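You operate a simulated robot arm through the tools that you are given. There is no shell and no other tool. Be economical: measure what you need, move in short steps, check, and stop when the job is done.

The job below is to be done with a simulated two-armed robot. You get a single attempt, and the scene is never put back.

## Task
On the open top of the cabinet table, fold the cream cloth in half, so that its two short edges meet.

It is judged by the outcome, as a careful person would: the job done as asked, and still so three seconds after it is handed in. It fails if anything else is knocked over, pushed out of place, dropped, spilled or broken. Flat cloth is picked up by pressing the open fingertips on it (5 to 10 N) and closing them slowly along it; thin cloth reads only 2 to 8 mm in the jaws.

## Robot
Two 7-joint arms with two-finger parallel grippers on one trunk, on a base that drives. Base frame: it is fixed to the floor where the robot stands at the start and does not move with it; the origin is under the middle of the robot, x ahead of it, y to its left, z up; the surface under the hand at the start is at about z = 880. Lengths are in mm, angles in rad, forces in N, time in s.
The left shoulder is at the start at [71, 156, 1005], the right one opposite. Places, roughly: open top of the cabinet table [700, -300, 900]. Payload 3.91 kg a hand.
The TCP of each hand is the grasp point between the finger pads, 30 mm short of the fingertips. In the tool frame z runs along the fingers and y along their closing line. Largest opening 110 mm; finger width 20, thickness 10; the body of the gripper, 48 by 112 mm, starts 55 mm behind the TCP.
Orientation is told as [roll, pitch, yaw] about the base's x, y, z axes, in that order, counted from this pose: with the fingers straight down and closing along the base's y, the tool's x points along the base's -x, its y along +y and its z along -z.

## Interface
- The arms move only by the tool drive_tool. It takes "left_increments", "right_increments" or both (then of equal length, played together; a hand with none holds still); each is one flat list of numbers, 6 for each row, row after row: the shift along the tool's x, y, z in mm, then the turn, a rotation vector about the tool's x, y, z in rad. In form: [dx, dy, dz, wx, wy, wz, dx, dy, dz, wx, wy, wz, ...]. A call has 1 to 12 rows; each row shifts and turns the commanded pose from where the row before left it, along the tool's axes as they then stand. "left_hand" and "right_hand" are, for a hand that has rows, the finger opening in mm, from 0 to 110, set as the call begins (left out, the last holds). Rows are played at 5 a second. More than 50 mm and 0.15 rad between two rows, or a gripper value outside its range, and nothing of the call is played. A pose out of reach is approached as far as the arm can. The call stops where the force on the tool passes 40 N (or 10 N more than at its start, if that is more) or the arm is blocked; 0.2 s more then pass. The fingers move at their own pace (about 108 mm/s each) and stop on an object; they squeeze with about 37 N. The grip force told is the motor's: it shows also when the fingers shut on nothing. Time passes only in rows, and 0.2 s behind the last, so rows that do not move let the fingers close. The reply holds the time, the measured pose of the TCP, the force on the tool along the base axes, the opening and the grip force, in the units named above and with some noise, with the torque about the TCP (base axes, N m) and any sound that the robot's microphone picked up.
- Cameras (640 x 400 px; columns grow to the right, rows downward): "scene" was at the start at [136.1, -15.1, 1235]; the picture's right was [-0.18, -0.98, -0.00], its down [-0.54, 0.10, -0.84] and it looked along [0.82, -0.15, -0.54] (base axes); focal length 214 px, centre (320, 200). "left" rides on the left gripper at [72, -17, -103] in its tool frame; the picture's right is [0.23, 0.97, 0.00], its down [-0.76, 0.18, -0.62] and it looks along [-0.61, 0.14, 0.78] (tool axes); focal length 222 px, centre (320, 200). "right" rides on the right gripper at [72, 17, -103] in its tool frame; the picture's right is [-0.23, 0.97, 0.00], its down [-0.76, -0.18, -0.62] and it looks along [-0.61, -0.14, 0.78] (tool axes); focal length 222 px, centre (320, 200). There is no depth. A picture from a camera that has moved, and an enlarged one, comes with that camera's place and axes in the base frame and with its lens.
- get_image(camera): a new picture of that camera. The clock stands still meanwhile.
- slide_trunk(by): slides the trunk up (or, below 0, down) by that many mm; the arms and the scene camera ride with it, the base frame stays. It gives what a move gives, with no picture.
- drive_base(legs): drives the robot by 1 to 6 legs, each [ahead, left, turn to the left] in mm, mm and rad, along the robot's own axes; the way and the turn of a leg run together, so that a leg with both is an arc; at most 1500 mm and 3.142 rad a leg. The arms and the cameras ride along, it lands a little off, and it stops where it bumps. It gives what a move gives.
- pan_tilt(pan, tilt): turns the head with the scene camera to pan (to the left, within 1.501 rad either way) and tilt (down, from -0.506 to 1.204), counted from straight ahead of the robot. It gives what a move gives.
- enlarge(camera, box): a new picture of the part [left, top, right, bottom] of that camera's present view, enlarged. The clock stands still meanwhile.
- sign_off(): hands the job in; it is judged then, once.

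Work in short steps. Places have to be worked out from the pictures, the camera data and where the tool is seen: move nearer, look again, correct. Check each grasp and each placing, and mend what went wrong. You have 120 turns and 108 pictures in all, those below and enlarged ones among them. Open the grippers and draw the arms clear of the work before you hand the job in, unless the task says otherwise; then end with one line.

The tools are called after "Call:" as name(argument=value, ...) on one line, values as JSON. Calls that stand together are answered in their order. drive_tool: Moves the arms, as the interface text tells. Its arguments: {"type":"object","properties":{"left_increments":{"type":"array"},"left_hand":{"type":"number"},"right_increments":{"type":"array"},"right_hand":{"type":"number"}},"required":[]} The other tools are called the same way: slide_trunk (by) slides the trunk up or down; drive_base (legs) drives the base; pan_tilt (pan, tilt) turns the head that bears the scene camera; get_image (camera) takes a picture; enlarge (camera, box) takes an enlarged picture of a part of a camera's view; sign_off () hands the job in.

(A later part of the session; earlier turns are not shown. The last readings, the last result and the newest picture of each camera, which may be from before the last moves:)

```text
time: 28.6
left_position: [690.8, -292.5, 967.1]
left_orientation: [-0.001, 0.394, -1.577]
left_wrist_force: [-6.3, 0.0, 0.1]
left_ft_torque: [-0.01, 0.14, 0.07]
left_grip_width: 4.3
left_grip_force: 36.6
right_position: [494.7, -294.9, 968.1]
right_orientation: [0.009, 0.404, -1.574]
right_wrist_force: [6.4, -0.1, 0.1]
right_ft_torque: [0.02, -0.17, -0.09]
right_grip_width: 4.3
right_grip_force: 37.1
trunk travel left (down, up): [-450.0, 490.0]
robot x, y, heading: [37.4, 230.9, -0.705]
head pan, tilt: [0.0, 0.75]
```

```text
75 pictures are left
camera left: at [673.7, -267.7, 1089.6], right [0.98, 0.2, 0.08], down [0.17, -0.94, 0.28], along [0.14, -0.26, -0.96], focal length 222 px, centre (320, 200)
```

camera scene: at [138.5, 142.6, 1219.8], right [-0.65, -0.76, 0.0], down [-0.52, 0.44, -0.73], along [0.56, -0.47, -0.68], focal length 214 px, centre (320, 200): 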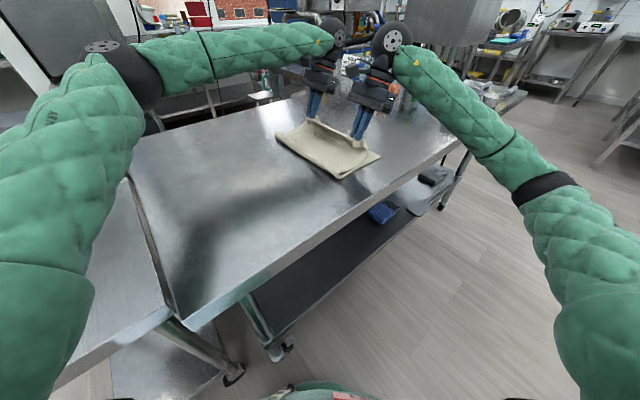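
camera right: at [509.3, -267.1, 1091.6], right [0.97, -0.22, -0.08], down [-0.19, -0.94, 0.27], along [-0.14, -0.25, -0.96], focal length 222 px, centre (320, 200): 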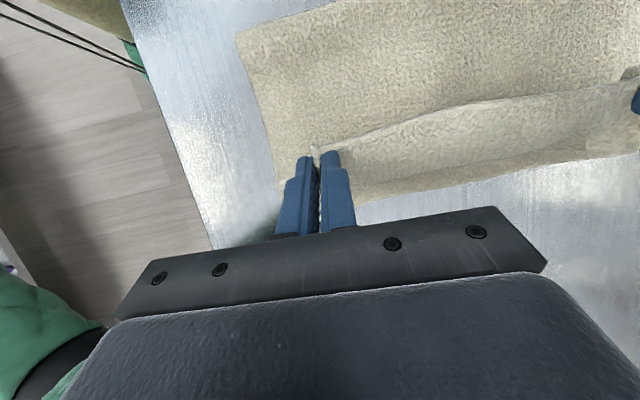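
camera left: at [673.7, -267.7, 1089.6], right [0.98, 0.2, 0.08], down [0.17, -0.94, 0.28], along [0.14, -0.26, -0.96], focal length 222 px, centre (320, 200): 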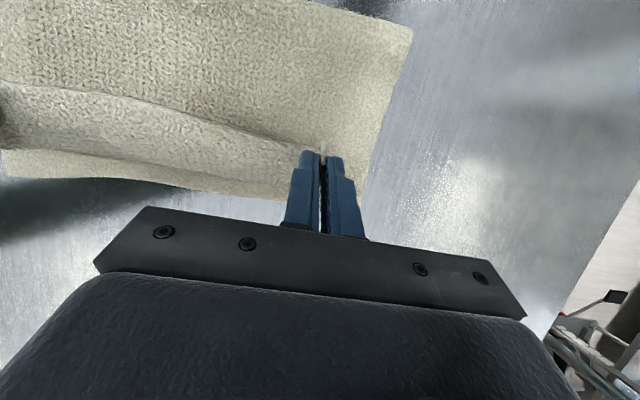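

Now it folds well: bend at ≈ −175, and the lower right edge measures y≈ −337 in the hand cameras. I lower the held edge to about y −325, 10 mm up.

Call:
drive_tool(left_increments=[-19.9, 0, 9.3, 0, 0, 0, -19.9, 0, 9.3, 0, 0, 0, -19.9, 0, 9.3, 0, 0, 0, 0, 0, 0, 0, 0, 0], right_increments=[-19.9, 0, 9.3, 0, 0, 0, -19.9, 0, 9.3, 0, 0, 0, -19.9, 0, 9.3, 0, 0, 0, 0, 0, 0, 0, 0, 0])

Call:
get_image(camera="right")

Call:
get_image(camera="left")

Call:
enlarge(camera="scene", box=[240, 70, 440, 195])

```text
time: 29.6
left_position: [687.2, -335.4, 921.8]
left_orientation: [0.0, 0.392, -1.572]
left_wrist_force: [-3.3, 1.4, 6.6]
left_ft_torque: [0.08, 0.1, 0.01]
left_grip_width: 4.3
left_grip_force: 37.1
right_position: [491.6, -337.1, 921.5]
right_orientation: [0.011, 0.402, -1.576]
right_wrist_force: [4.2, 1.6, 7.0]
right_ft_torque: [0.03, -0.14, -0.03]
right_grip_width: 4.2
right_grip_force: 37.4
trunk travel left (down, up): [-450.0, 490.0]
robot x, y, heading: [37.6, 225.9, -0.705]
head pan, tilt: [0.0, 0.75]
```

```text
74 pictures are left
camera right: at [507.4, -310.0, 1044.2], right [0.97, -0.22, -0.08], down [-0.19, -0.94, 0.28], along [-0.13, -0.25, -0.96], focal length 222 px, centre (320, 200)
```

right: 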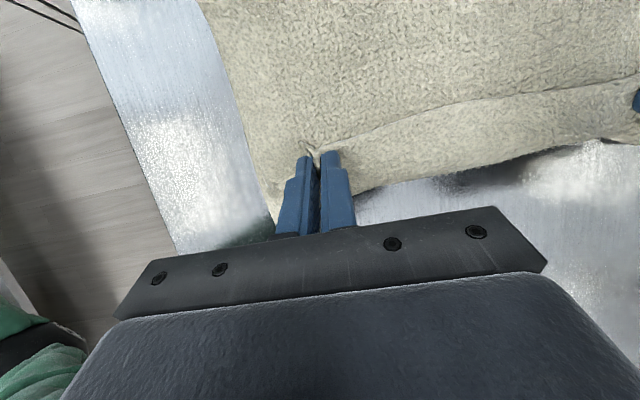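

```text
73 pictures are left
camera left: at [669.6, -309.6, 1044.7], right [0.97, 0.21, 0.09], down [0.18, -0.94, 0.29], along [0.14, -0.26, -0.95], focal length 222 px, centre (320, 200)
```

left: 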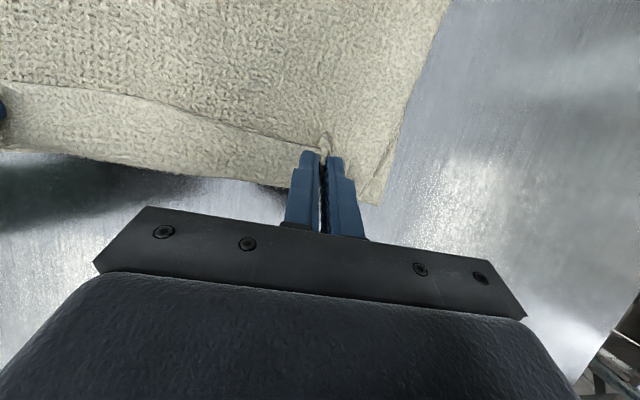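

```text
3.20 times, centred on (340, 132) of scene
camera zoom: at [137.5, 144.4, 1220.2], right [-0.65, -0.76, 0.0], down [-0.52, 0.44, -0.73], along [0.56, -0.47, -0.68], focal length 686 px, centre (256, 416)
```

zoom: 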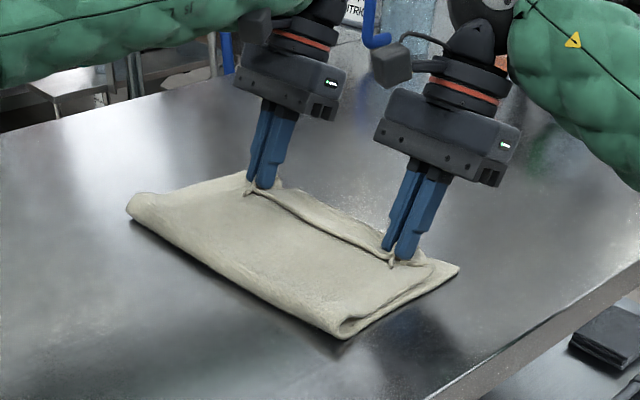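

As expected, the last ~20 mm of the edge in the jaws points back up-left. I lift 8 mm and tilt the tools 0.4 rad further about their tips, so that the held strip stands up and can fall to the right.

Call:
drive_tool(left_increments=[3.1, 0, -7.4, 0, 0, 0, -3, 0, 0, 0, 0.1, 0, -3, 0, 0, 0, 0.1, 0, -3, 0, 0, 0, 0.1, 0, -3, 0, 0, 0, 0.1, 0, 0, 0, 0, 0, 0, 0], right_increments=[3.1, 0, -7.4, 0, 0, 0, -3, 0, 0, 0, 0.1, 0, -3, 0, 0, 0, 0.1, 0, -3, 0, 0, 0, 0.1, 0, -3, 0, 0, 0, 0.1, 0, 0, 0, 0, 0, 0, 0])

Call:
enlarge(camera="scene", box=[240, 70, 440, 195])

Call:
get_image(camera="left")

```text
time: 30.6
left_position: [638.4, -309.4, 916.3]
left_orientation: [0.006, 0.682, -1.564]
left_wrist_force: [-4.5, -1.7, 24.4]
left_ft_torque: [0.2, 0.15, 0.02]
left_grip_width: 4.1
left_grip_force: 37.1
left hand out of reach, approached as far as the arm can: row 1, 2, 3, 4, 5
right_position: [490.2, -343.5, 925.2]
right_orientation: [0.014, 0.701, -1.569]
right_wrist_force: [0.4, 0.0, 1.5]
right_ft_torque: [-0.04, 0.01, 0.03]
right_grip_width: 4.2
right_grip_force: 36.6
trunk travel left (down, up): [-450.0, 490.0]
robot x, y, heading: [40.5, 227.6, -0.7]
head pan, tilt: [0.0, 0.75]
stopped in row 5 (left hand): the force on the tool passed its limit at 45 N (the readings are from after the stop); the commanded pose is now the measured one
```

```text
3.20 times, centred on (340, 132) of scene
camera zoom: at [136.9, 144.3, 1220.2], right [-0.65, -0.76, 0.0], down [-0.52, 0.44, -0.73], along [0.56, -0.47, -0.68], focal length 686 px, centre (256, 416)
```

zoom: 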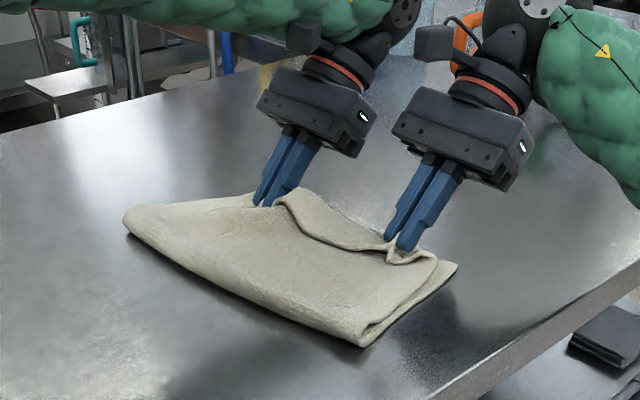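

```text
70 pictures are left
camera left: at [620.6, -320.6, 1043.0], right [0.97, 0.18, 0.15], down [0.18, -0.98, 0.0], along [0.15, 0.02, -0.99], focal length 222 px, centre (320, 200)
```

left: 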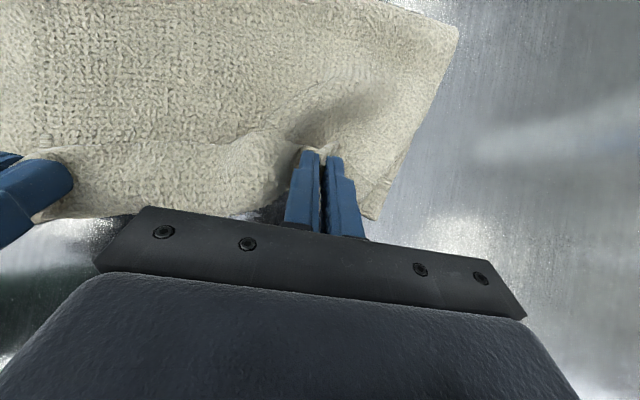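

The left arm ran out of reach and slipped 50 mm along x. I lift both hands and bring them back left so the base can move closer.

Call:
drive_tool(left_increments=[12.6, 0, -15.5, 0, 0, 0, 24.7, 16.7, 3.3, 0, 0, 0, 24.7, 16.7, 3.3, 0, 0, 0, 24.7, 16.7, 3.3, 0, 0, 0], right_increments=[12.9, 0, -15.3, 0, 0, 0, 31.4, 0, 13.4, 0, 0, 0, 31.4, 0, 13.4, 0, 0, 0, 31.4, 0, 13.4, 0, 0, 0])

```text
time: 31.6
left_position: [669.4, -232.4, 962.0]
left_orientation: [0.007, 0.683, -1.563]
left_wrist_force: [-1.1, 0.3, 0.6]
left_ft_torque: [-0.01, -0.01, -0.01]
left_grip_width: 4.0
left_grip_force: 37.1
left hand out of reach, approached as far as the arm can: row 1, 2, 3, 4
right_position: [492.9, -246.7, 977.8]
right_orientation: [0.012, 0.7, -1.572]
right_wrist_force: [-0.4, 0.8, -0.2]
right_ft_torque: [-0.06, -0.01, 0.0]
right_grip_width: 3.8
right_grip_force: 37.1
trunk travel left (down, up): [-450.0, 490.0]
robot x, y, heading: [40.1, 225.7, -0.702]
head pan, tilt: [0.0, 0.75]
```

I bring them another 60 mm left, so that the drive will not peel the bend.

Call:
drive_tool(left_increments=[21, 8, 13.8, 0, 0, 0, 21, 8, 13.8, 0, 0, 0], right_increments=[21.3, 0, 24.4, 0, 0, 0, 21.3, 0, 24.4, 0, 0, 0])

Call:
drive_base(legs=[[71, -84, 0]])

Call:
get_image(camera="scene")

Call:
get_image(camera="right")

```text
time: 32.2
left_position: [685.4, -184.8, 969.2]
left_orientation: [0.007, 0.687, -1.569]
left_wrist_force: [-0.3, 0.6, -0.3]
left_ft_torque: [-0.01, -0.01, 0.01]
left_grip_width: 4.3
left_grip_force: 37.5
right_position: [494.0, -184.1, 966.7]
right_orientation: [0.014, 0.703, -1.572]
right_wrist_force: [0.9, -0.2, -1.0]
right_ft_torque: [0.0, 0.01, 0.03]
right_grip_width: 3.9
right_grip_force: 36.9
trunk travel left (down, up): [-450.0, 490.0]
robot x, y, heading: [38.3, 229.0, -0.7]
head pan, tilt: [0.0, 0.75]
```

```text
time: 33.4
left_position: [684.4, -296.1, 968.3]
left_orientation: [0.003, 0.687, -1.568]
left_wrist_force: [-0.9, -0.6, -1.1]
left_ft_torque: [0.04, 0.01, 0.0]
left_grip_width: 4.1
left_grip_force: 36.7
right_position: [492.4, -295.6, 966.2]
right_orientation: [0.01, 0.704, -1.572]
right_wrist_force: [0.1, -1.0, 0.1]
right_ft_torque: [0.01, -0.01, 0.01]
right_grip_width: 3.9
right_grip_force: 36.8
trunk travel left (down, up): [-450.0, 490.0]
robot x, y, heading: [37.8, 115.7, -0.704]
head pan, tilt: [0.0, 0.75]
```

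```text
69 pictures are left
camera scene: at [137.4, 30.4, 1219.8], right [-0.65, -0.76, 0.0], down [-0.52, 0.44, -0.73], along [0.56, -0.47, -0.68], focal length 214 px, centre (320, 200)
```

scene: 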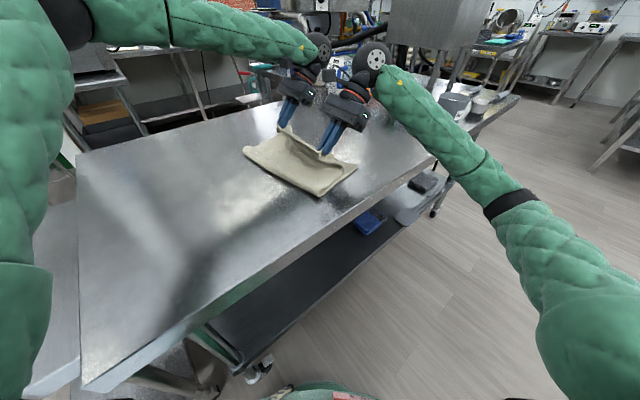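

```text
68 pictures are left
camera right: at [508.0, -307.5, 1091.6], right [0.97, -0.18, -0.14], down [-0.19, -0.98, -0.02], along [-0.13, 0.04, -0.99], focal length 222 px, centre (320, 200)
```

right: 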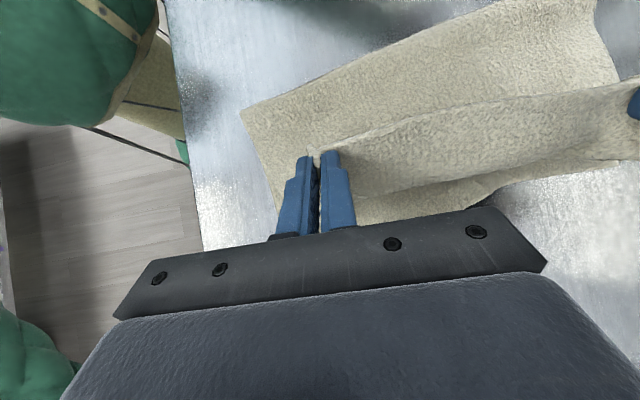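

The brief slip skewed the bend a bit. I go back up-left once more to re-lay the lower half, then check.

Call:
drive_tool(left_increments=[35.6, 1.5, 7.1, 0, 0, 0, 35.6, 1.5, 7.1, 0, 0, 0, 35.6, 1.5, 7.1, 0, 0, 0, 35.6, 1.5, 7.1, 0, 0, 0, 35.6, 1.5, 7.1, 0, 0, 0, 35.6, 1.5, 7.1, 0, 0, 0, 0, 0, 0, 0, 0, 0], right_increments=[35.6, 0, 7.1, 0, 0, 0, 35.6, 0, 7.1, 0, 0, 0, 35.6, 0, 7.1, 0, 0, 0, 35.6, 0, 7.1, 0, 0, 0, 35.6, 0, 7.1, 0, 0, 0, 35.6, 0, 7.1, 0, 0, 0, 0, 0, 0, 0, 0, 0])

Call:
get_image(camera="scene")

Call:
get_image(camera="right")

Call:
get_image(camera="left")

```text
time: 35.0
left_position: [674.2, -103.5, 1059.2]
left_orientation: [0.007, 0.684, -1.561]
left_wrist_force: [0.5, 0.5, 0.8]
left_ft_torque: [0.02, 0.0, 0.03]
left_grip_width: 4.1
left_grip_force: 36.6
left hand out of reach, approached as far as the arm can: row 4, 5, 6
right_position: [492.6, -108.1, 1072.2]
right_orientation: [0.01, 0.704, -1.573]
right_wrist_force: [0.9, 0.2, -0.1]
right_ft_torque: [0.03, 0.01, 0.02]
right_grip_width: 4.0
right_grip_force: 36.9
trunk travel left (down, up): [-450.0, 490.0]
robot x, y, heading: [37.7, 117.0, -0.703]
head pan, tilt: [0.0, 0.75]
```

```text
67 pictures are left
camera scene: at [137.9, 31.0, 1219.7], right [-0.65, -0.76, 0.0], down [-0.52, 0.44, -0.73], along [0.56, -0.47, -0.68], focal length 214 px, centre (320, 200)
```

scene: 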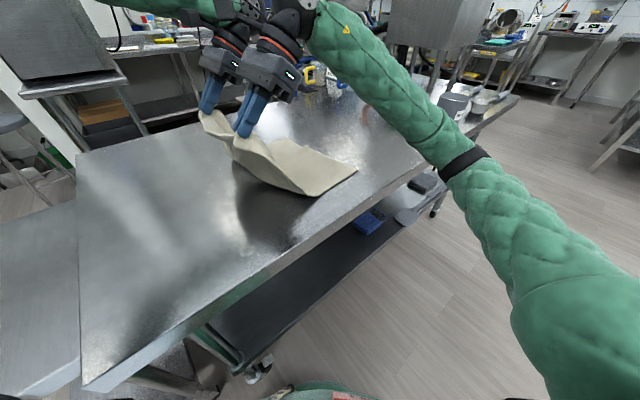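

```text
66 pictures are left
camera right: at [509.1, -118.7, 1197.6], right [0.97, -0.18, -0.14], down [-0.19, -0.98, -0.02], along [-0.13, 0.04, -0.99], focal length 222 px, centre (320, 200)
```

right: 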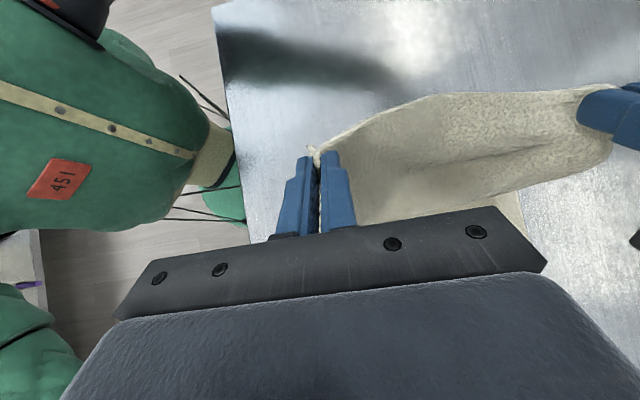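

```text
65 pictures are left
camera left: at [655.1, -114.6, 1185.1], right [0.97, 0.18, 0.15], down [0.18, -0.98, 0.0], along [0.15, 0.02, -0.99], focal length 222 px, centre (320, 200)
```

left: 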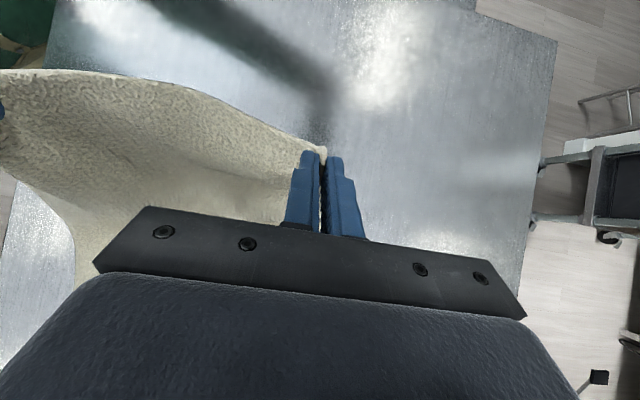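

The tilt of 0.7 costs the left arm its reach, so I tilt both tools back to 0.4 and re-align the left hand in x and z.

Call:
drive_tool(left_increments=[3, 0, 0, 0, -0.1, 0, 3, 0, 0, 0, -0.1, 0, 3, 0, 0, 0, -0.09, 0, 5, 9, -6, 0, 0, 0, 5, 9, -6, 0, 0, 0], right_increments=[3, 0, 0, 0, -0.1, 0, 3, 0, 0, 0, -0.1, 0, 3, 0, 0, 0, -0.1, 0, 0, 0, 0, 0, 0, 0, 0, 0, 0, 0, 0, 0])

Call:
enlarge(camera="scene", box=[160, 60, 400, 210])

Call:
get_image(camera="right")

```text
time: 36.2
left_position: [692.9, -89.4, 1079.0]
left_orientation: [0.002, 0.393, -1.569]
left_wrist_force: [-7.4, -0.1, -1.0]
left_ft_torque: [0.02, 0.21, 0.11]
left_grip_width: 4.1
left_grip_force: 36.7
right_position: [493.3, -98.6, 1077.2]
right_orientation: [0.009, 0.401, -1.575]
right_wrist_force: [7.3, 0.0, 0.6]
right_ft_torque: [0.02, -0.21, -0.1]
right_grip_width: 4.1
right_grip_force: 36.9
trunk travel left (down, up): [-450.0, 490.0]
robot x, y, heading: [37.8, 118.6, -0.706]
head pan, tilt: [0.0, 0.75]
```

```text
2.67 times, centred on (280, 135) of scene
camera zoom: at [137.7, 33.0, 1219.9], right [-0.65, -0.76, 0.0], down [-0.52, 0.44, -0.73], along [0.56, -0.47, -0.68], focal length 572 px, centre (427, 373)
```

zoom: 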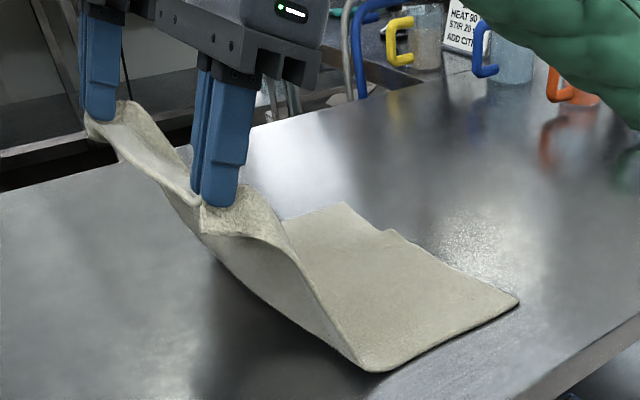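

```text
63 pictures are left
camera right: at [509.8, -70.7, 1200.4], right [0.97, -0.22, -0.08], down [-0.19, -0.94, 0.27], along [-0.14, -0.25, -0.96], focal length 222 px, centre (320, 200)
```

right: 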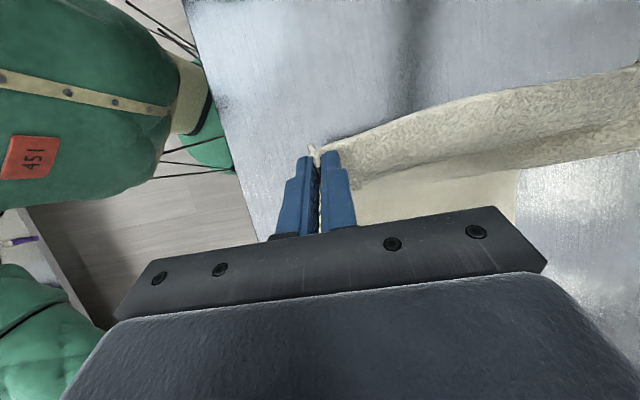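

The view now shows the slip dragged the lower far-right corner to about (723, −324) and left a kink. Cleanest is to unfold, straighten the cloth and fold again; I lower the held edge a little and drive the base back left.

Call:
drive_tool(left_increments=[-3.7, 0, 26.7, 0, 0, 0, -3.7, 0, 26.7, 0, 0, 0, -3.7, 0, 26.7, 0, 0, 0], right_increments=[-0.9, 0, 27.8, 0, 0, 0, -0.9, 0, 27.8, 0, 0, 0, -0.9, 0, 27.8, 0, 0, 0])

Call:
drive_base(legs=[[-55, 65, 0]])

Call:
get_image(camera="scene")

```text
time: 37.0
left_position: [694.4, -69.4, 1000.6]
left_orientation: [0.003, 0.395, -1.571]
left_wrist_force: [-7.2, 0.3, -0.2]
left_ft_torque: [0.03, 0.2, 0.12]
left_grip_width: 4.0
left_grip_force: 36.4
right_position: [496.7, -67.8, 998.8]
right_orientation: [0.009, 0.402, -1.577]
right_wrist_force: [7.9, 0.0, 0.5]
right_ft_torque: [0.04, -0.24, -0.08]
right_grip_width: 3.9
right_grip_force: 37.4
trunk travel left (down, up): [-450.0, 490.0]
robot x, y, heading: [39.9, 116.2, -0.704]
head pan, tilt: [0.0, 0.75]
```

```text
time: 38.1
left_position: [694.2, 17.0, 1002.1]
left_orientation: [0.002, 0.395, -1.566]
left_wrist_force: [-7.8, 0.5, 0.2]
left_ft_torque: [-0.07, 0.21, 0.1]
left_grip_width: 4.1
left_grip_force: 37.4
right_position: [495.8, 18.7, 999.8]
right_orientation: [0.009, 0.402, -1.574]
right_wrist_force: [7.7, 0.7, 0.6]
right_ft_torque: [-0.06, -0.22, -0.11]
right_grip_width: 4.4
right_grip_force: 37.3
trunk travel left (down, up): [-450.0, 490.0]
robot x, y, heading: [41.0, 202.4, -0.705]
head pan, tilt: [0.0, 0.75]
```

```text
62 pictures are left
camera scene: at [138.1, 120.0, 1220.1], right [-0.65, -0.76, 0.0], down [-0.52, 0.44, -0.73], along [0.56, -0.47, -0.68], focal length 214 px, centre (320, 200)
```

scene: 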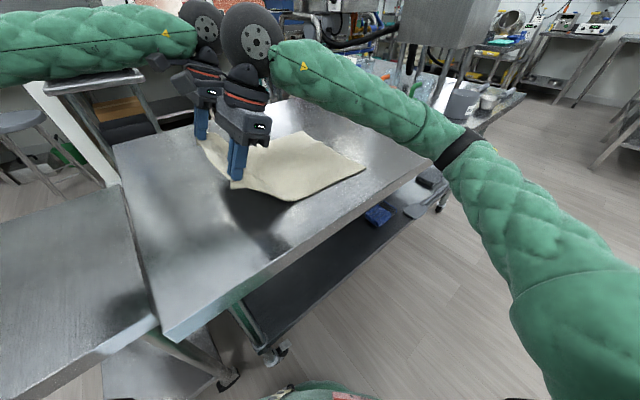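

Now I untilt the tools and lay the edge back on the table at y≈35.

Call:
drive_tool(left_increments=[3, 0, 0, 0, -0.1, 0, 3, 0, 0, 0, -0.1, 0, 3, 0, 0, 0, -0.1, 0, 3, 0, 0, 0, -0.095, 0, 2, 0, 28, 0, 0, 0, 2, 0, 28, 0, 0, 0, 1, 0, 26, 0, 0, 0, 0, 0, 0, 0, 0, 0], right_increments=[3, 0, 0, 0, -0.1, 0, 3, 0, 0, 0, -0.1, 0, 3, 0, 0, 0, -0.1, 0, 3, 0, 0, 0, -0.1, 0, 2, 0, 28, 0, 0, 0, 2, 0, 28, 0, 0, 0, 1, 0, 26, 0, 0, 0, 0, 0, 0, 0, 0, 0])

Call:
enlarge(camera="scene", box=[170, 90, 410, 240])

```text
time: 39.9
left_position: [695.0, 33.9, 922.7]
left_orientation: [0.004, 0.0, -1.568]
left_wrist_force: [-9.3, -0.3, 0.7]
left_ft_torque: [0.03, 0.32, 0.01]
left_grip_width: 4.3
left_grip_force: 37.0
right_position: [495.6, 37.5, 921.9]
right_orientation: [0.011, 0.002, -1.579]
right_wrist_force: [8.6, -0.9, 0.8]
right_ft_torque: [-0.01, -0.27, -0.01]
right_grip_width: 4.1
right_grip_force: 36.6
trunk travel left (down, up): [-450.0, 490.0]
robot x, y, heading: [39.2, 205.3, -0.699]
head pan, tilt: [0.0, 0.75]
```

```text
2.67 times, centred on (290, 165) of scene
camera zoom: at [137.7, 118.6, 1220.1], right [-0.65, -0.76, 0.0], down [-0.52, 0.44, -0.73], along [0.56, -0.47, -0.68], focal length 572 px, centre (400, 293)
```

zoom: 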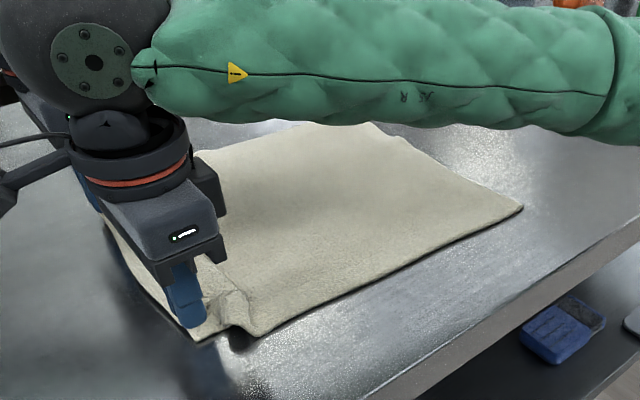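

The cloth lies back with only a kink at the far right edge. I lower a few mm and open both hands, which also spreads the pinched ridges flat.

Call:
drive_tool(left_increments=[0, 0, 4, 0, 0, 0, 0, 0, 3, 0, 0, 0], right_increments=[0, 0, 4, 0, 0, 0, 0, 0, 3, 0, 0, 0])

Call:
drive_tool(left_increments=[0, 0, 0, 0, 0, 0, 0, 0, 0, 0, 0, 0], right_increments=[0, 0, 0, 0, 0, 0, 0, 0, 0, 0, 0, 0], left_hand=48, right_hand=48)

Call:
drive_tool(left_increments=[0, 0, -30, 0, 0, 0, 0, 0, -40, 0, 0, 0, 0, 0, -40, 0, 0, 0], right_increments=[0, 0, -30, 0, 0, 0, 0, 0, -40, 0, 0, 0, 0, 0, -40, 0, 0, 0])

Call:
get_image(camera="left")

Call:
get_image(camera="right")

Call:
get_image(camera="scene")

```text
time: 40.5
left_position: [695.8, 33.1, 916.9]
left_orientation: [0.003, -0.001, -1.569]
left_wrist_force: [-9.1, 0.0, 0.6]
left_ft_torque: [0.02, 0.31, 0.01]
left_grip_width: 4.2
left_grip_force: 37.2
right_position: [495.4, 36.2, 913.9]
right_orientation: [0.009, 0.002, -1.578]
right_wrist_force: [9.6, -1.1, 7.0]
right_ft_torque: [0.0, -0.31, 0.01]
right_grip_width: 4.3
right_grip_force: 36.9
trunk travel left (down, up): [-450.0, 490.0]
robot x, y, heading: [38.1, 202.1, -0.705]
head pan, tilt: [0.0, 0.75]
```

```text
time: 41.1
left_position: [696.0, 33.4, 916.7]
left_orientation: [0.004, -0.001, -1.569]
left_wrist_force: [0.4, 0.0, 0.1]
left_ft_torque: [-0.01, -0.01, -0.01]
left_grip_width: 47.8
left_grip_force: 0.1
right_position: [494.3, 34.8, 914.2]
right_orientation: [0.009, 0.001, -1.577]
right_wrist_force: [-0.8, -0.3, 6.4]
right_ft_torque: [-0.01, 0.07, -0.01]
right_grip_width: 45.7
right_grip_force: 0.1
trunk travel left (down, up): [-450.0, 490.0]
robot x, y, heading: [40.7, 203.2, -0.7]
head pan, tilt: [0.0, 0.75]
```

```text
time: 41.9
left_position: [691.4, 34.7, 1026.7]
left_orientation: [0.005, 0.002, -1.569]
left_wrist_force: [-0.6, -0.9, 0.2]
left_ft_torque: [0.02, 0.0, 0.03]
left_grip_width: 48.0
left_grip_force: 0.1
right_position: [494.6, 35.4, 1024.5]
right_orientation: [0.009, 0.0, -1.578]
right_wrist_force: [-0.4, 0.5, -0.9]
right_ft_torque: [-0.02, -0.01, -0.01]
right_grip_width: 48.1
right_grip_force: 0.1
trunk travel left (down, up): [-450.0, 490.0]
robot x, y, heading: [38.6, 204.4, -0.702]
head pan, tilt: [0.0, 0.75]
```

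```text
60 pictures are left
camera left: at [672.5, 104.4, 1130.7], right [0.97, 0.23, 0.0], down [0.18, -0.76, 0.62], along [0.15, -0.61, -0.78], focal length 222 px, centre (320, 200)
```

left: 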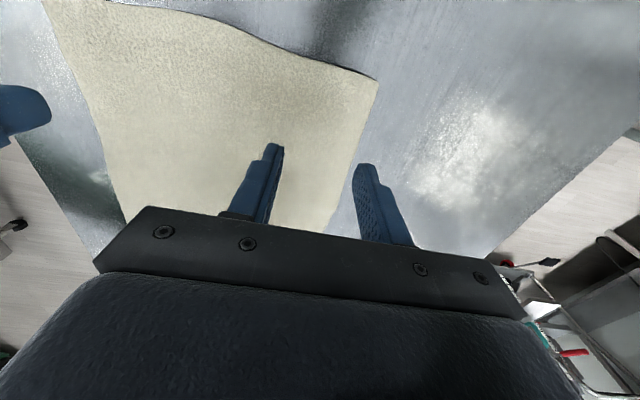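

```text
59 pictures are left
camera right: at [512.0, 108.1, 1127.9], right [0.97, -0.23, 0.01], down [-0.19, -0.76, 0.62], along [-0.14, -0.6, -0.78], focal length 222 px, centre (320, 200)
```

right: 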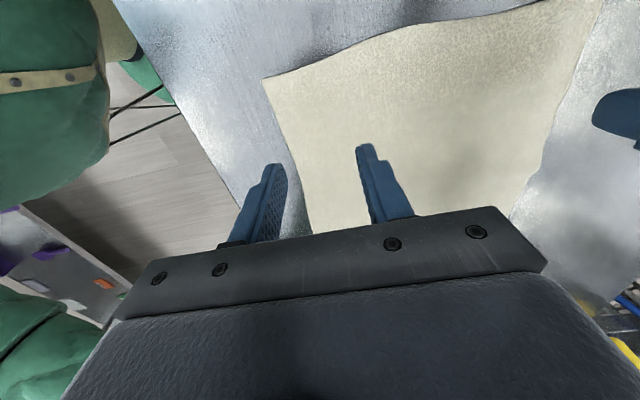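

```text
58 pictures are left
camera scene: at [136.7, 118.8, 1219.9], right [-0.65, -0.76, 0.0], down [-0.52, 0.44, -0.73], along [0.56, -0.47, -0.68], focal length 214 px, centre (320, 200)
```

scene: 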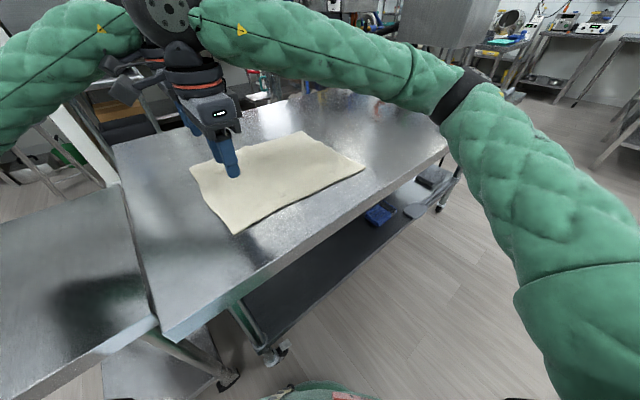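

Released, the cloth springs flat and the kink is gone, but it was pulled about 40 mm left: corners now ≈ (450, 79), (741, 71), (434, −294), (727, −300). I move the base 60 mm left, from where the whole fold is reachable without driving.

Call:
drive_base(legs=[[-39, 46, 0]])

Call:
get_image(camera="left")

Call:
get_image(camera="right")

Call:
enlarge(camera="scene", box=[170, 100, 410, 250])

```text
time: 42.9
left_position: [692.9, 98.0, 1025.7]
left_orientation: [0.005, -0.001, -1.567]
left_wrist_force: [0.4, 1.2, -1.3]
left_ft_torque: [-0.04, 0.02, -0.01]
left_grip_width: 48.2
left_grip_force: 0.0
right_position: [496.5, 99.4, 1024.4]
right_orientation: [0.01, 0.0, -1.576]
right_wrist_force: [0.3, 0.5, -0.4]
right_ft_torque: [-0.01, -0.01, -0.01]
right_grip_width: 47.9
right_grip_force: 0.1
trunk travel left (down, up): [-450.0, 490.0]
robot x, y, heading: [33.8, 266.4, -0.702]
head pan, tilt: [0.0, 0.75]
```

```text
57 pictures are left
camera left: at [674.3, 168.7, 1129.8], right [0.97, 0.23, 0.0], down [0.18, -0.76, 0.63], along [0.15, -0.61, -0.78], focal length 222 px, centre (320, 200)
```

left: 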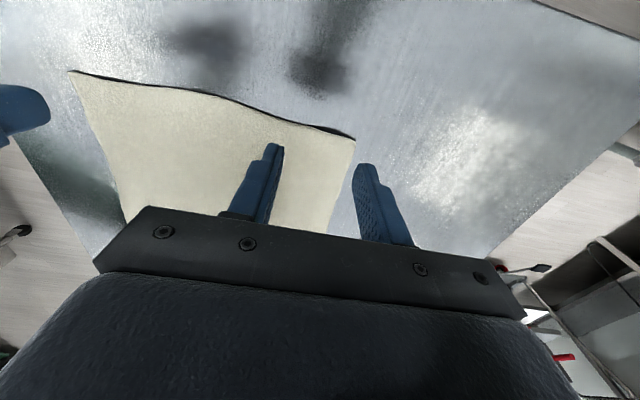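

```text
56 pictures are left
camera right: at [513.8, 172.1, 1127.5], right [0.97, -0.23, 0.01], down [-0.19, -0.76, 0.62], along [-0.14, -0.61, -0.78], focal length 222 px, centre (320, 200)
```

right: 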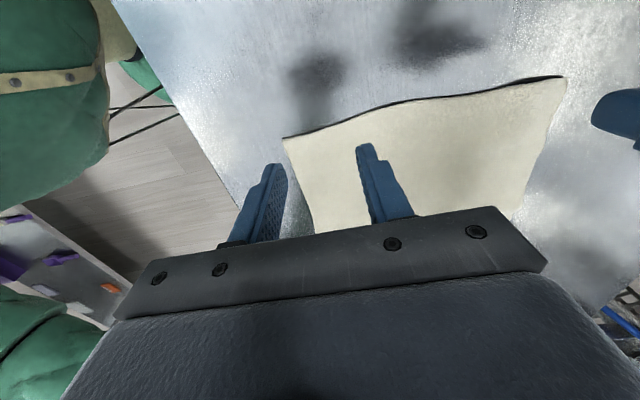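

```text
2.67 times, centred on (290, 175) of scene
camera zoom: at [138.5, 182.2, 1220.1], right [-0.64, -0.76, 0.0], down [-0.52, 0.44, -0.73], along [0.56, -0.47, -0.68], focal length 572 px, centre (400, 267)
```

zoom: 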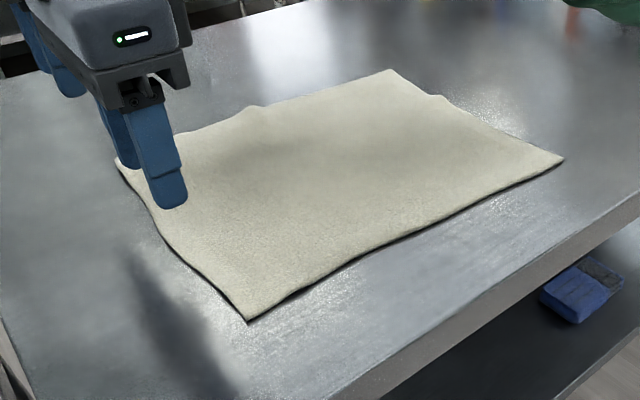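

Fresh measurements: left edge at y≈76 (far) / 80 (near), right edge y≈ −300, corners x 451 and 741. I lower both hands over the left edge with less overlap (~12 mm) this time.

Call:
drive_tool(left_increments=[-8, 4, 35, 0, 0, 0, -8, 4, 35, 0, 0, 0, -8, 3, 25, 0, 0, 0, 0, 0, 10, 0, 0, 0, 0, 0, 0, 0, 0, 0], right_increments=[-7, -3, 35, 0, 0, 0, -7, -3, 35, 0, 0, 0, -7, -3, 25, 0, 0, 0, 0, 0, 9, 0, 0, 0, 0, 0, 0, 0, 0, 0], left_hand=40, right_hand=40)

Call:
enlarge(camera="left", box=[200, 80, 440, 230])

Call:
enlarge(camera="right", box=[200, 80, 440, 230])

```text
time: 44.0
left_position: [705.3, 71.5, 919.7]
left_orientation: [0.003, 0.0, -1.567]
left_wrist_force: [0.2, 0.3, 0.1]
left_ft_torque: [-0.03, 0.01, 0.02]
left_grip_width: 40.3
left_grip_force: 0.2
right_position: [488.7, 74.4, 921.0]
right_orientation: [0.008, 0.001, -1.574]
right_wrist_force: [-1.0, -0.4, -0.1]
right_ft_torque: [0.04, 0.03, 0.0]
right_grip_width: 40.0
right_grip_force: 0.0
trunk travel left (down, up): [-450.0, 490.0]
robot x, y, heading: [40.0, 265.4, -0.703]
head pan, tilt: [0.0, 0.75]
```

```text
2.67 times, centred on (320, 155) of left
camera zoom: at [685.9, 142.1, 1024.2], right [0.97, 0.23, 0.0], down [0.18, -0.76, 0.62], along [0.15, -0.61, -0.78], focal length 592 px, centre (320, 320)
```

zoom: 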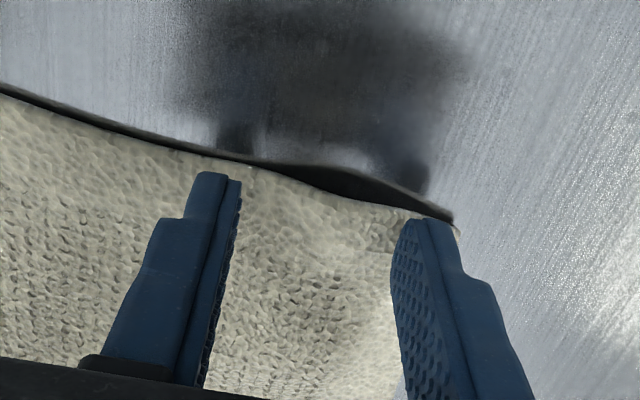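

```text
2.67 times, centred on (320, 155) of right
camera zoom: at [505.6, 147.6, 1024.2], right [0.97, -0.23, 0.01], down [-0.19, -0.76, 0.62], along [-0.14, -0.6, -0.78], focal length 592 px, centre (320, 320)
```

zoom: 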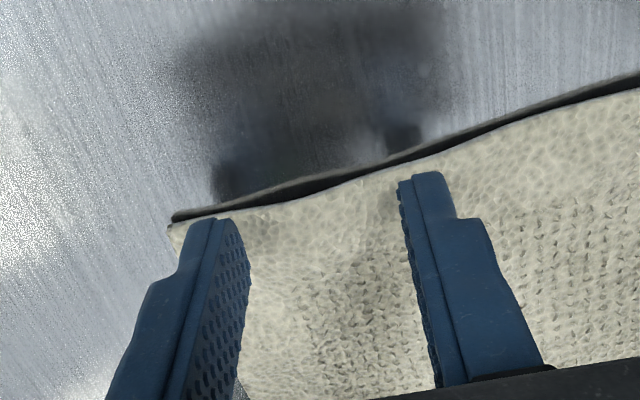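

Positions are fine; I shift both hands 4 mm outward in y and descend to light contact.

Call:
drive_tool(left_increments=[2, -1.5, 2, 0, 0, 0, 1.5, -1.5, 2, 0, 0, 0, 0, 0, 1.5, 0, 0, 0], right_increments=[2, 0, 2.5, 0, 0, 0, 2, 0, 2.5, 0, 0, 0, 0, 0, 1.5, 0, 0, 0])

```text
time: 44.9
left_position: [701.7, 77.2, 915.6]
left_orientation: [0.005, 0.001, -1.567]
left_wrist_force: [-1.0, 0.1, 0.1]
left_ft_torque: [0.02, 0.02, 0.06]
left_grip_width: 40.2
left_grip_force: 0.1
right_position: [488.1, 78.7, 914.7]
right_orientation: [0.009, 0.0, -1.576]
right_wrist_force: [0.3, -1.0, 3.3]
right_ft_torque: [-0.03, 0.03, 0.04]
right_grip_width: 40.0
right_grip_force: 0.0
trunk travel left (down, up): [-450.0, 490.0]
robot x, y, heading: [39.4, 260.4, -0.699]
head pan, tilt: [0.0, 0.75]
```

Call:
drive_tool(left_increments=[0, 0, 1.2, 0, 0, 0, 0, 0, 0, 0, 0, 0], right_increments=[0, 0, 0.3, 0, 0, 0, 0, 0, 0, 0, 0, 0])

```text
time: 45.5
left_position: [701.1, 74.8, 913.1]
left_orientation: [0.002, 0.001, -1.567]
left_wrist_force: [0.7, 0.1, 2.4]
left_ft_torque: [-0.02, -0.02, 0.02]
left_grip_width: 40.0
left_grip_force: 0.0
right_position: [487.6, 79.1, 915.1]
right_orientation: [0.008, 0.002, -1.576]
right_wrist_force: [-0.7, -0.3, 3.5]
right_ft_torque: [-0.05, 0.02, -0.01]
right_grip_width: 40.1
right_grip_force: 0.1
trunk travel left (down, up): [-450.0, 490.0]
robot x, y, heading: [36.9, 264.6, -0.701]
head pan, tilt: [0.0, 0.75]
```

Contact is beginning (2–4 N); half a millimetre more on each.

Call:
drive_tool(left_increments=[0, 0, 0.6, 0, 0, 0, 0, 0, 0, 0, 0, 0], right_increments=[0, 0, 0.5, 0, 0, 0, 0, 0, 0, 0, 0, 0])

```text
time: 46.0
left_position: [701.1, 76.7, 914.4]
left_orientation: [0.004, 0.0, -1.566]
left_wrist_force: [0.7, 0.2, 2.1]
left_ft_torque: [-0.04, -0.01, 0.01]
left_grip_width: 39.8
left_grip_force: 0.1
right_position: [489.9, 79.4, 912.1]
right_orientation: [0.009, 0.002, -1.576]
right_wrist_force: [-1.5, -1.3, 7.7]
right_ft_torque: [-0.1, 0.06, 0.01]
right_grip_width: 40.4
right_grip_force: 0.2
trunk travel left (down, up): [-450.0, 490.0]
robot x, y, heading: [39.2, 265.4, -0.698]
head pan, tilt: [0.0, 0.75]
```

Call:
drive_tool(left_increments=[0, 0, 0.8, 0, 0, 0, 0, 0, 0, 0, 0, 0], right_increments=[0, 0, 0, 0, 0, 0, 0, 0, 0, 0, 0, 0], right_hand=34)

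Call:
drive_tool(left_increments=[0, 0, 0.4, 0, 0, 0], right_increments=[0, 0, 0, 0, 0, 0], right_hand=29, left_hand=34)

Call:
enlarge(camera="left", box=[200, 80, 440, 230])

Call:
enlarge(camera="right", box=[200, 80, 440, 230])

```text
time: 46.6
left_position: [701.3, 75.5, 913.5]
left_orientation: [0.004, 0.0, -1.568]
left_wrist_force: [1.1, -0.7, 6.3]
left_ft_torque: [-0.07, 0.0, 0.03]
left_grip_width: 40.0
left_grip_force: 0.2
right_position: [487.9, 79.7, 914.1]
right_orientation: [0.008, 0.001, -1.576]
right_wrist_force: [0.9, -0.4, 7.9]
right_ft_torque: [-0.04, 0.01, 0.05]
right_grip_width: 33.2
right_grip_force: 0.2
trunk travel left (down, up): [-450.0, 490.0]
robot x, y, heading: [37.4, 265.3, -0.702]
head pan, tilt: [0.0, 0.75]
```

```text
time: 47.0
left_position: [701.6, 75.4, 913.3]
left_orientation: [0.001, 0.0, -1.566]
left_wrist_force: [0.9, -0.7, 8.4]
left_ft_torque: [-0.07, 0.0, -0.01]
left_grip_width: 33.5
left_grip_force: 0.1
right_position: [489.7, 80.7, 912.8]
right_orientation: [0.01, 0.0, -1.577]
right_wrist_force: [1.3, 0.5, 7.7]
right_ft_torque: [-0.04, 0.02, -0.01]
right_grip_width: 28.5
right_grip_force: 0.0
trunk travel left (down, up): [-450.0, 490.0]
robot x, y, heading: [36.8, 269.2, -0.701]
head pan, tilt: [0.0, 0.75]
```

```text
2.67 times, centred on (320, 155) of left
camera zoom: at [682.2, 146.5, 1016.9], right [0.97, 0.23, 0.0], down [0.18, -0.76, 0.62], along [0.15, -0.61, -0.78], focal length 592 px, centre (320, 320)
```

zoom: 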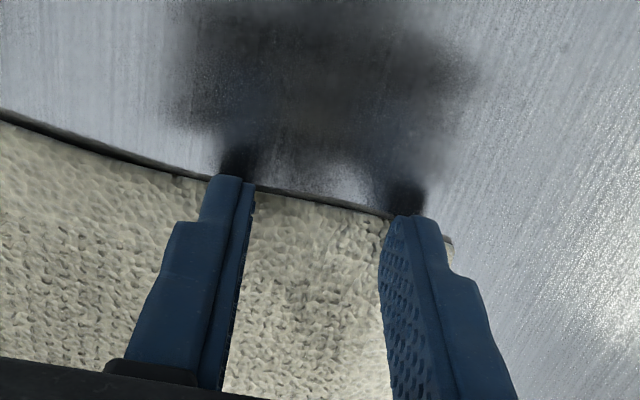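

```text
2.67 times, centred on (320, 155) of right
camera zoom: at [505.1, 153.3, 1016.8], right [0.97, -0.23, 0.01], down [-0.19, -0.76, 0.62], along [-0.14, -0.6, -0.78], focal length 592 px, centre (320, 320)
```

zoom: 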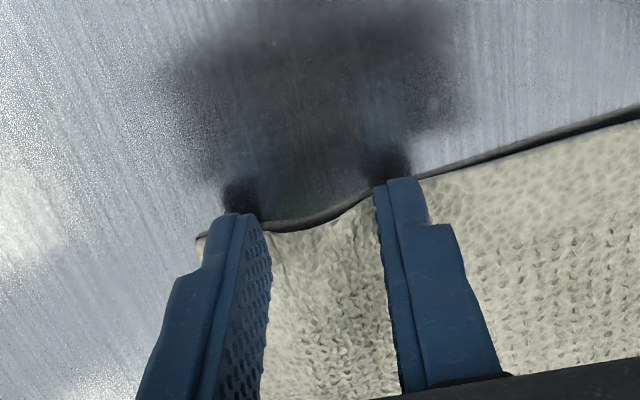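

Both fingertips straddle the edge itself now; I keep closing in steps.

Call:
drive_tool(left_increments=[0, 0, 0, 0, 0, 0], right_increments=[0, 0, 0, 0, 0, 0], left_hand=28, right_hand=23)

Call:
drive_tool(left_increments=[0, 0, 0, 0, 0, 0], right_increments=[0, 1, 0, 0, 0, 0], left_hand=22, right_hand=16)

Call:
drive_tool(left_increments=[0, -1, 0, 0, 0, 0], right_increments=[0, 1, 0, 0, 0, 0], left_hand=15, right_hand=9)

Call:
drive_tool(left_increments=[0, -1, 0, 0, 0, 0], right_increments=[0, 1, 0, 0, 0, 0], left_hand=8, right_hand=2)

Call:
drive_tool(left_increments=[0, -1, 0, 0, 0, 0, 0, -1, 0, 0, 0, 0], right_increments=[0, 1, 0, 0, 0, 0, 0, 0, 0, 0, 0, 0], left_hand=0, right_hand=0)

Call:
enlarge(camera="left", box=[200, 80, 440, 230])

Call:
enlarge(camera="right", box=[200, 80, 440, 230])

```text
time: 47.5
left_position: [700.6, 75.8, 913.1]
left_orientation: [0.002, 0.0, -1.566]
left_wrist_force: [-1.5, -0.1, 10.1]
left_ft_torque: [-0.05, 0.01, 0.02]
left_grip_width: 28.0
left_grip_force: 0.0
right_position: [488.0, 79.9, 913.3]
right_orientation: [0.01, 0.002, -1.576]
right_wrist_force: [0.4, -0.6, 7.6]
right_ft_torque: [-0.04, -0.01, -0.01]
right_grip_width: 23.0
right_grip_force: 0.1
trunk travel left (down, up): [-450.0, 490.0]
robot x, y, heading: [39.9, 265.3, -0.694]
head pan, tilt: [0.0, 0.75]
```

```text
time: 47.9
left_position: [701.2, 77.1, 912.4]
left_orientation: [0.003, 0.0, -1.567]
left_wrist_force: [-2.3, 0.4, 8.4]
left_ft_torque: [-0.07, 0.05, -0.02]
left_grip_width: 22.7
left_grip_force: 0.2
right_position: [489.6, 80.5, 912.7]
right_orientation: [0.009, 0.002, -1.577]
right_wrist_force: [0.2, -0.1, 7.6]
right_ft_torque: [-0.07, 0.02, 0.01]
right_grip_width: 16.9
right_grip_force: 1.3
trunk travel left (down, up): [-450.0, 490.0]
robot x, y, heading: [39.1, 269.1, -0.703]
head pan, tilt: [0.0, 0.75]
```

```text
time: 48.2
left_position: [701.2, 76.9, 913.4]
left_orientation: [0.004, 0.002, -1.566]
left_wrist_force: [2.3, -0.9, 9.4]
left_ft_torque: [-0.06, -0.01, 0.01]
left_grip_width: 14.1
left_grip_force: 0.1
right_position: [489.4, 80.5, 912.1]
right_orientation: [0.009, 0.001, -1.577]
right_wrist_force: [-0.7, -1.6, 8.8]
right_ft_torque: [-0.08, 0.04, 0.02]
right_grip_width: 8.7
right_grip_force: 0.0
trunk travel left (down, up): [-450.0, 490.0]
robot x, y, heading: [38.4, 265.3, -0.702]
head pan, tilt: [0.0, 0.75]
```

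```text
time: 48.6
left_position: [699.6, 74.9, 912.8]
left_orientation: [0.004, 0.001, -1.567]
left_wrist_force: [1.8, -0.6, 8.5]
left_ft_torque: [-0.07, -0.05, -0.02]
left_grip_width: 7.8
left_grip_force: 0.1
right_position: [491.0, 79.6, 912.9]
right_orientation: [0.01, 0.002, -1.578]
right_wrist_force: [-1.0, -0.1, 8.8]
right_ft_torque: [-0.08, 0.05, -0.02]
right_grip_width: 2.3
right_grip_force: 37.4
trunk travel left (down, up): [-450.0, 490.0]
robot x, y, heading: [37.0, 262.0, -0.696]
head pan, tilt: [0.0, 0.75]
```

```text
time: 49.2
left_position: [697.6, 76.9, 914.0]
left_orientation: [0.003, 0.001, -1.567]
left_wrist_force: [2.9, -1.1, 9.7]
left_ft_torque: [-0.05, -0.06, 0.02]
left_grip_width: 0.1
left_grip_force: 37.1
right_position: [493.6, 80.5, 913.3]
right_orientation: [0.008, 0.003, -1.579]
right_wrist_force: [-2.3, 0.1, 9.0]
right_ft_torque: [-0.08, 0.07, 0.02]
right_grip_width: 2.9
right_grip_force: 37.1
trunk travel left (down, up): [-450.0, 490.0]
robot x, y, heading: [38.4, 260.7, -0.7]
head pan, tilt: [0.0, 0.75]
```

```text
2.67 times, centred on (320, 155) of left
camera zoom: at [678.0, 146.9, 1017.2], right [0.97, 0.23, 0.0], down [0.18, -0.76, 0.62], along [0.15, -0.61, -0.78], focal length 592 px, centre (320, 320)
```

zoom: 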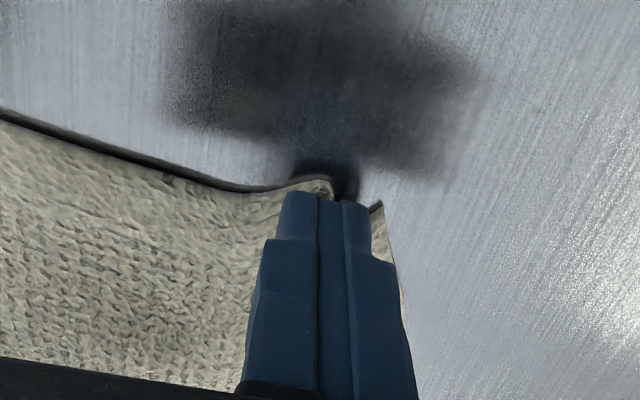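

```text
2.67 times, centred on (320, 155) of right
camera zoom: at [509.3, 153.8, 1016.6], right [0.97, -0.23, 0.01], down [-0.19, -0.76, 0.62], along [-0.14, -0.6, -0.78], focal length 592 px, centre (320, 320)
```

zoom: 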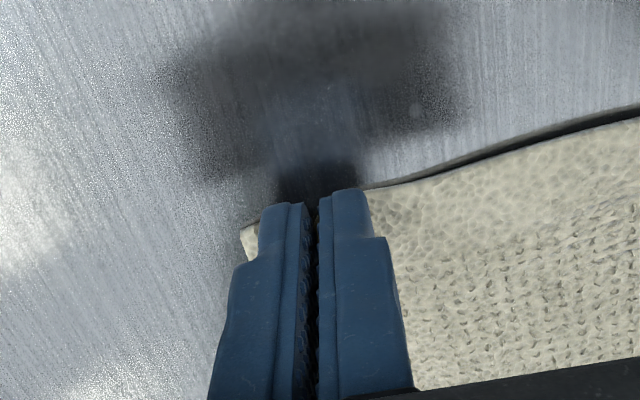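

The left slipped off (0.1 mm) and the right holds thinly: too little overlap. I lift, reopen and go 7 mm further onto the cloth, as in the first good grasp.

Call:
drive_tool(left_increments=[0, 0, 0, 0, 0, 0, 0, 0, -6, 0, 0, 0, -4, 2, 0, 0, 0, 0, -4, 2, 0, 0, 0, 0, 0, 0, 0, 0, 0, 0], right_increments=[0, 0, 0, 0, 0, 0, 0, 0, -6, 0, 0, 0, -4, -2, 0, 0, 0, 0, -4, -2, 0, 0, 0, 0, 0, 0, 0, 0, 0, 0], left_hand=40, right_hand=40)

Call:
enlarge(camera="left", box=[200, 80, 440, 230])

Call:
enlarge(camera="right", box=[200, 80, 440, 230])

```text
time: 50.5
left_position: [700.7, 68.7, 919.8]
left_orientation: [0.003, 0.0, -1.567]
left_wrist_force: [-0.1, -1.0, -0.2]
left_ft_torque: [0.01, -0.02, 0.02]
left_grip_width: 39.8
left_grip_force: 0.1
right_position: [489.1, 72.1, 917.8]
right_orientation: [0.01, 0.001, -1.576]
right_wrist_force: [0.1, 0.0, 0.7]
right_ft_torque: [-0.04, -0.01, -0.01]
right_grip_width: 39.9
right_grip_force: 0.0
trunk travel left (down, up): [-450.0, 490.0]
robot x, y, heading: [39.4, 264.1, -0.7]
head pan, tilt: [0.0, 0.75]
```

```text
2.67 times, centred on (320, 155) of left
camera zoom: at [682.6, 138.4, 1022.4], right [0.97, 0.23, 0.0], down [0.18, -0.76, 0.62], along [0.15, -0.61, -0.78], focal length 592 px, centre (320, 320)
```

zoom: 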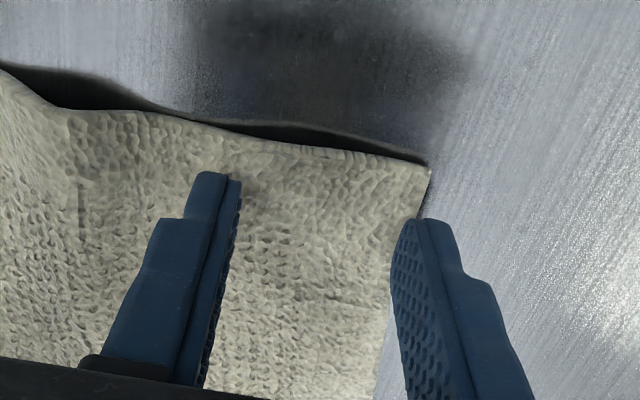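

```text
2.67 times, centred on (320, 155) of right
camera zoom: at [505.8, 146.0, 1021.7], right [0.97, -0.23, 0.01], down [-0.19, -0.76, 0.62], along [-0.14, -0.6, -0.78], focal length 592 px, centre (320, 320)
```

zoom: 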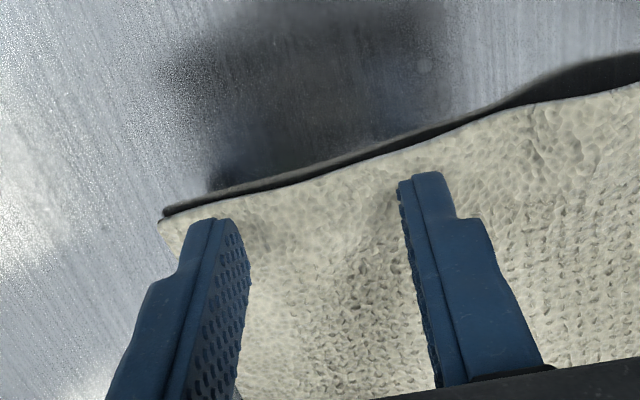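

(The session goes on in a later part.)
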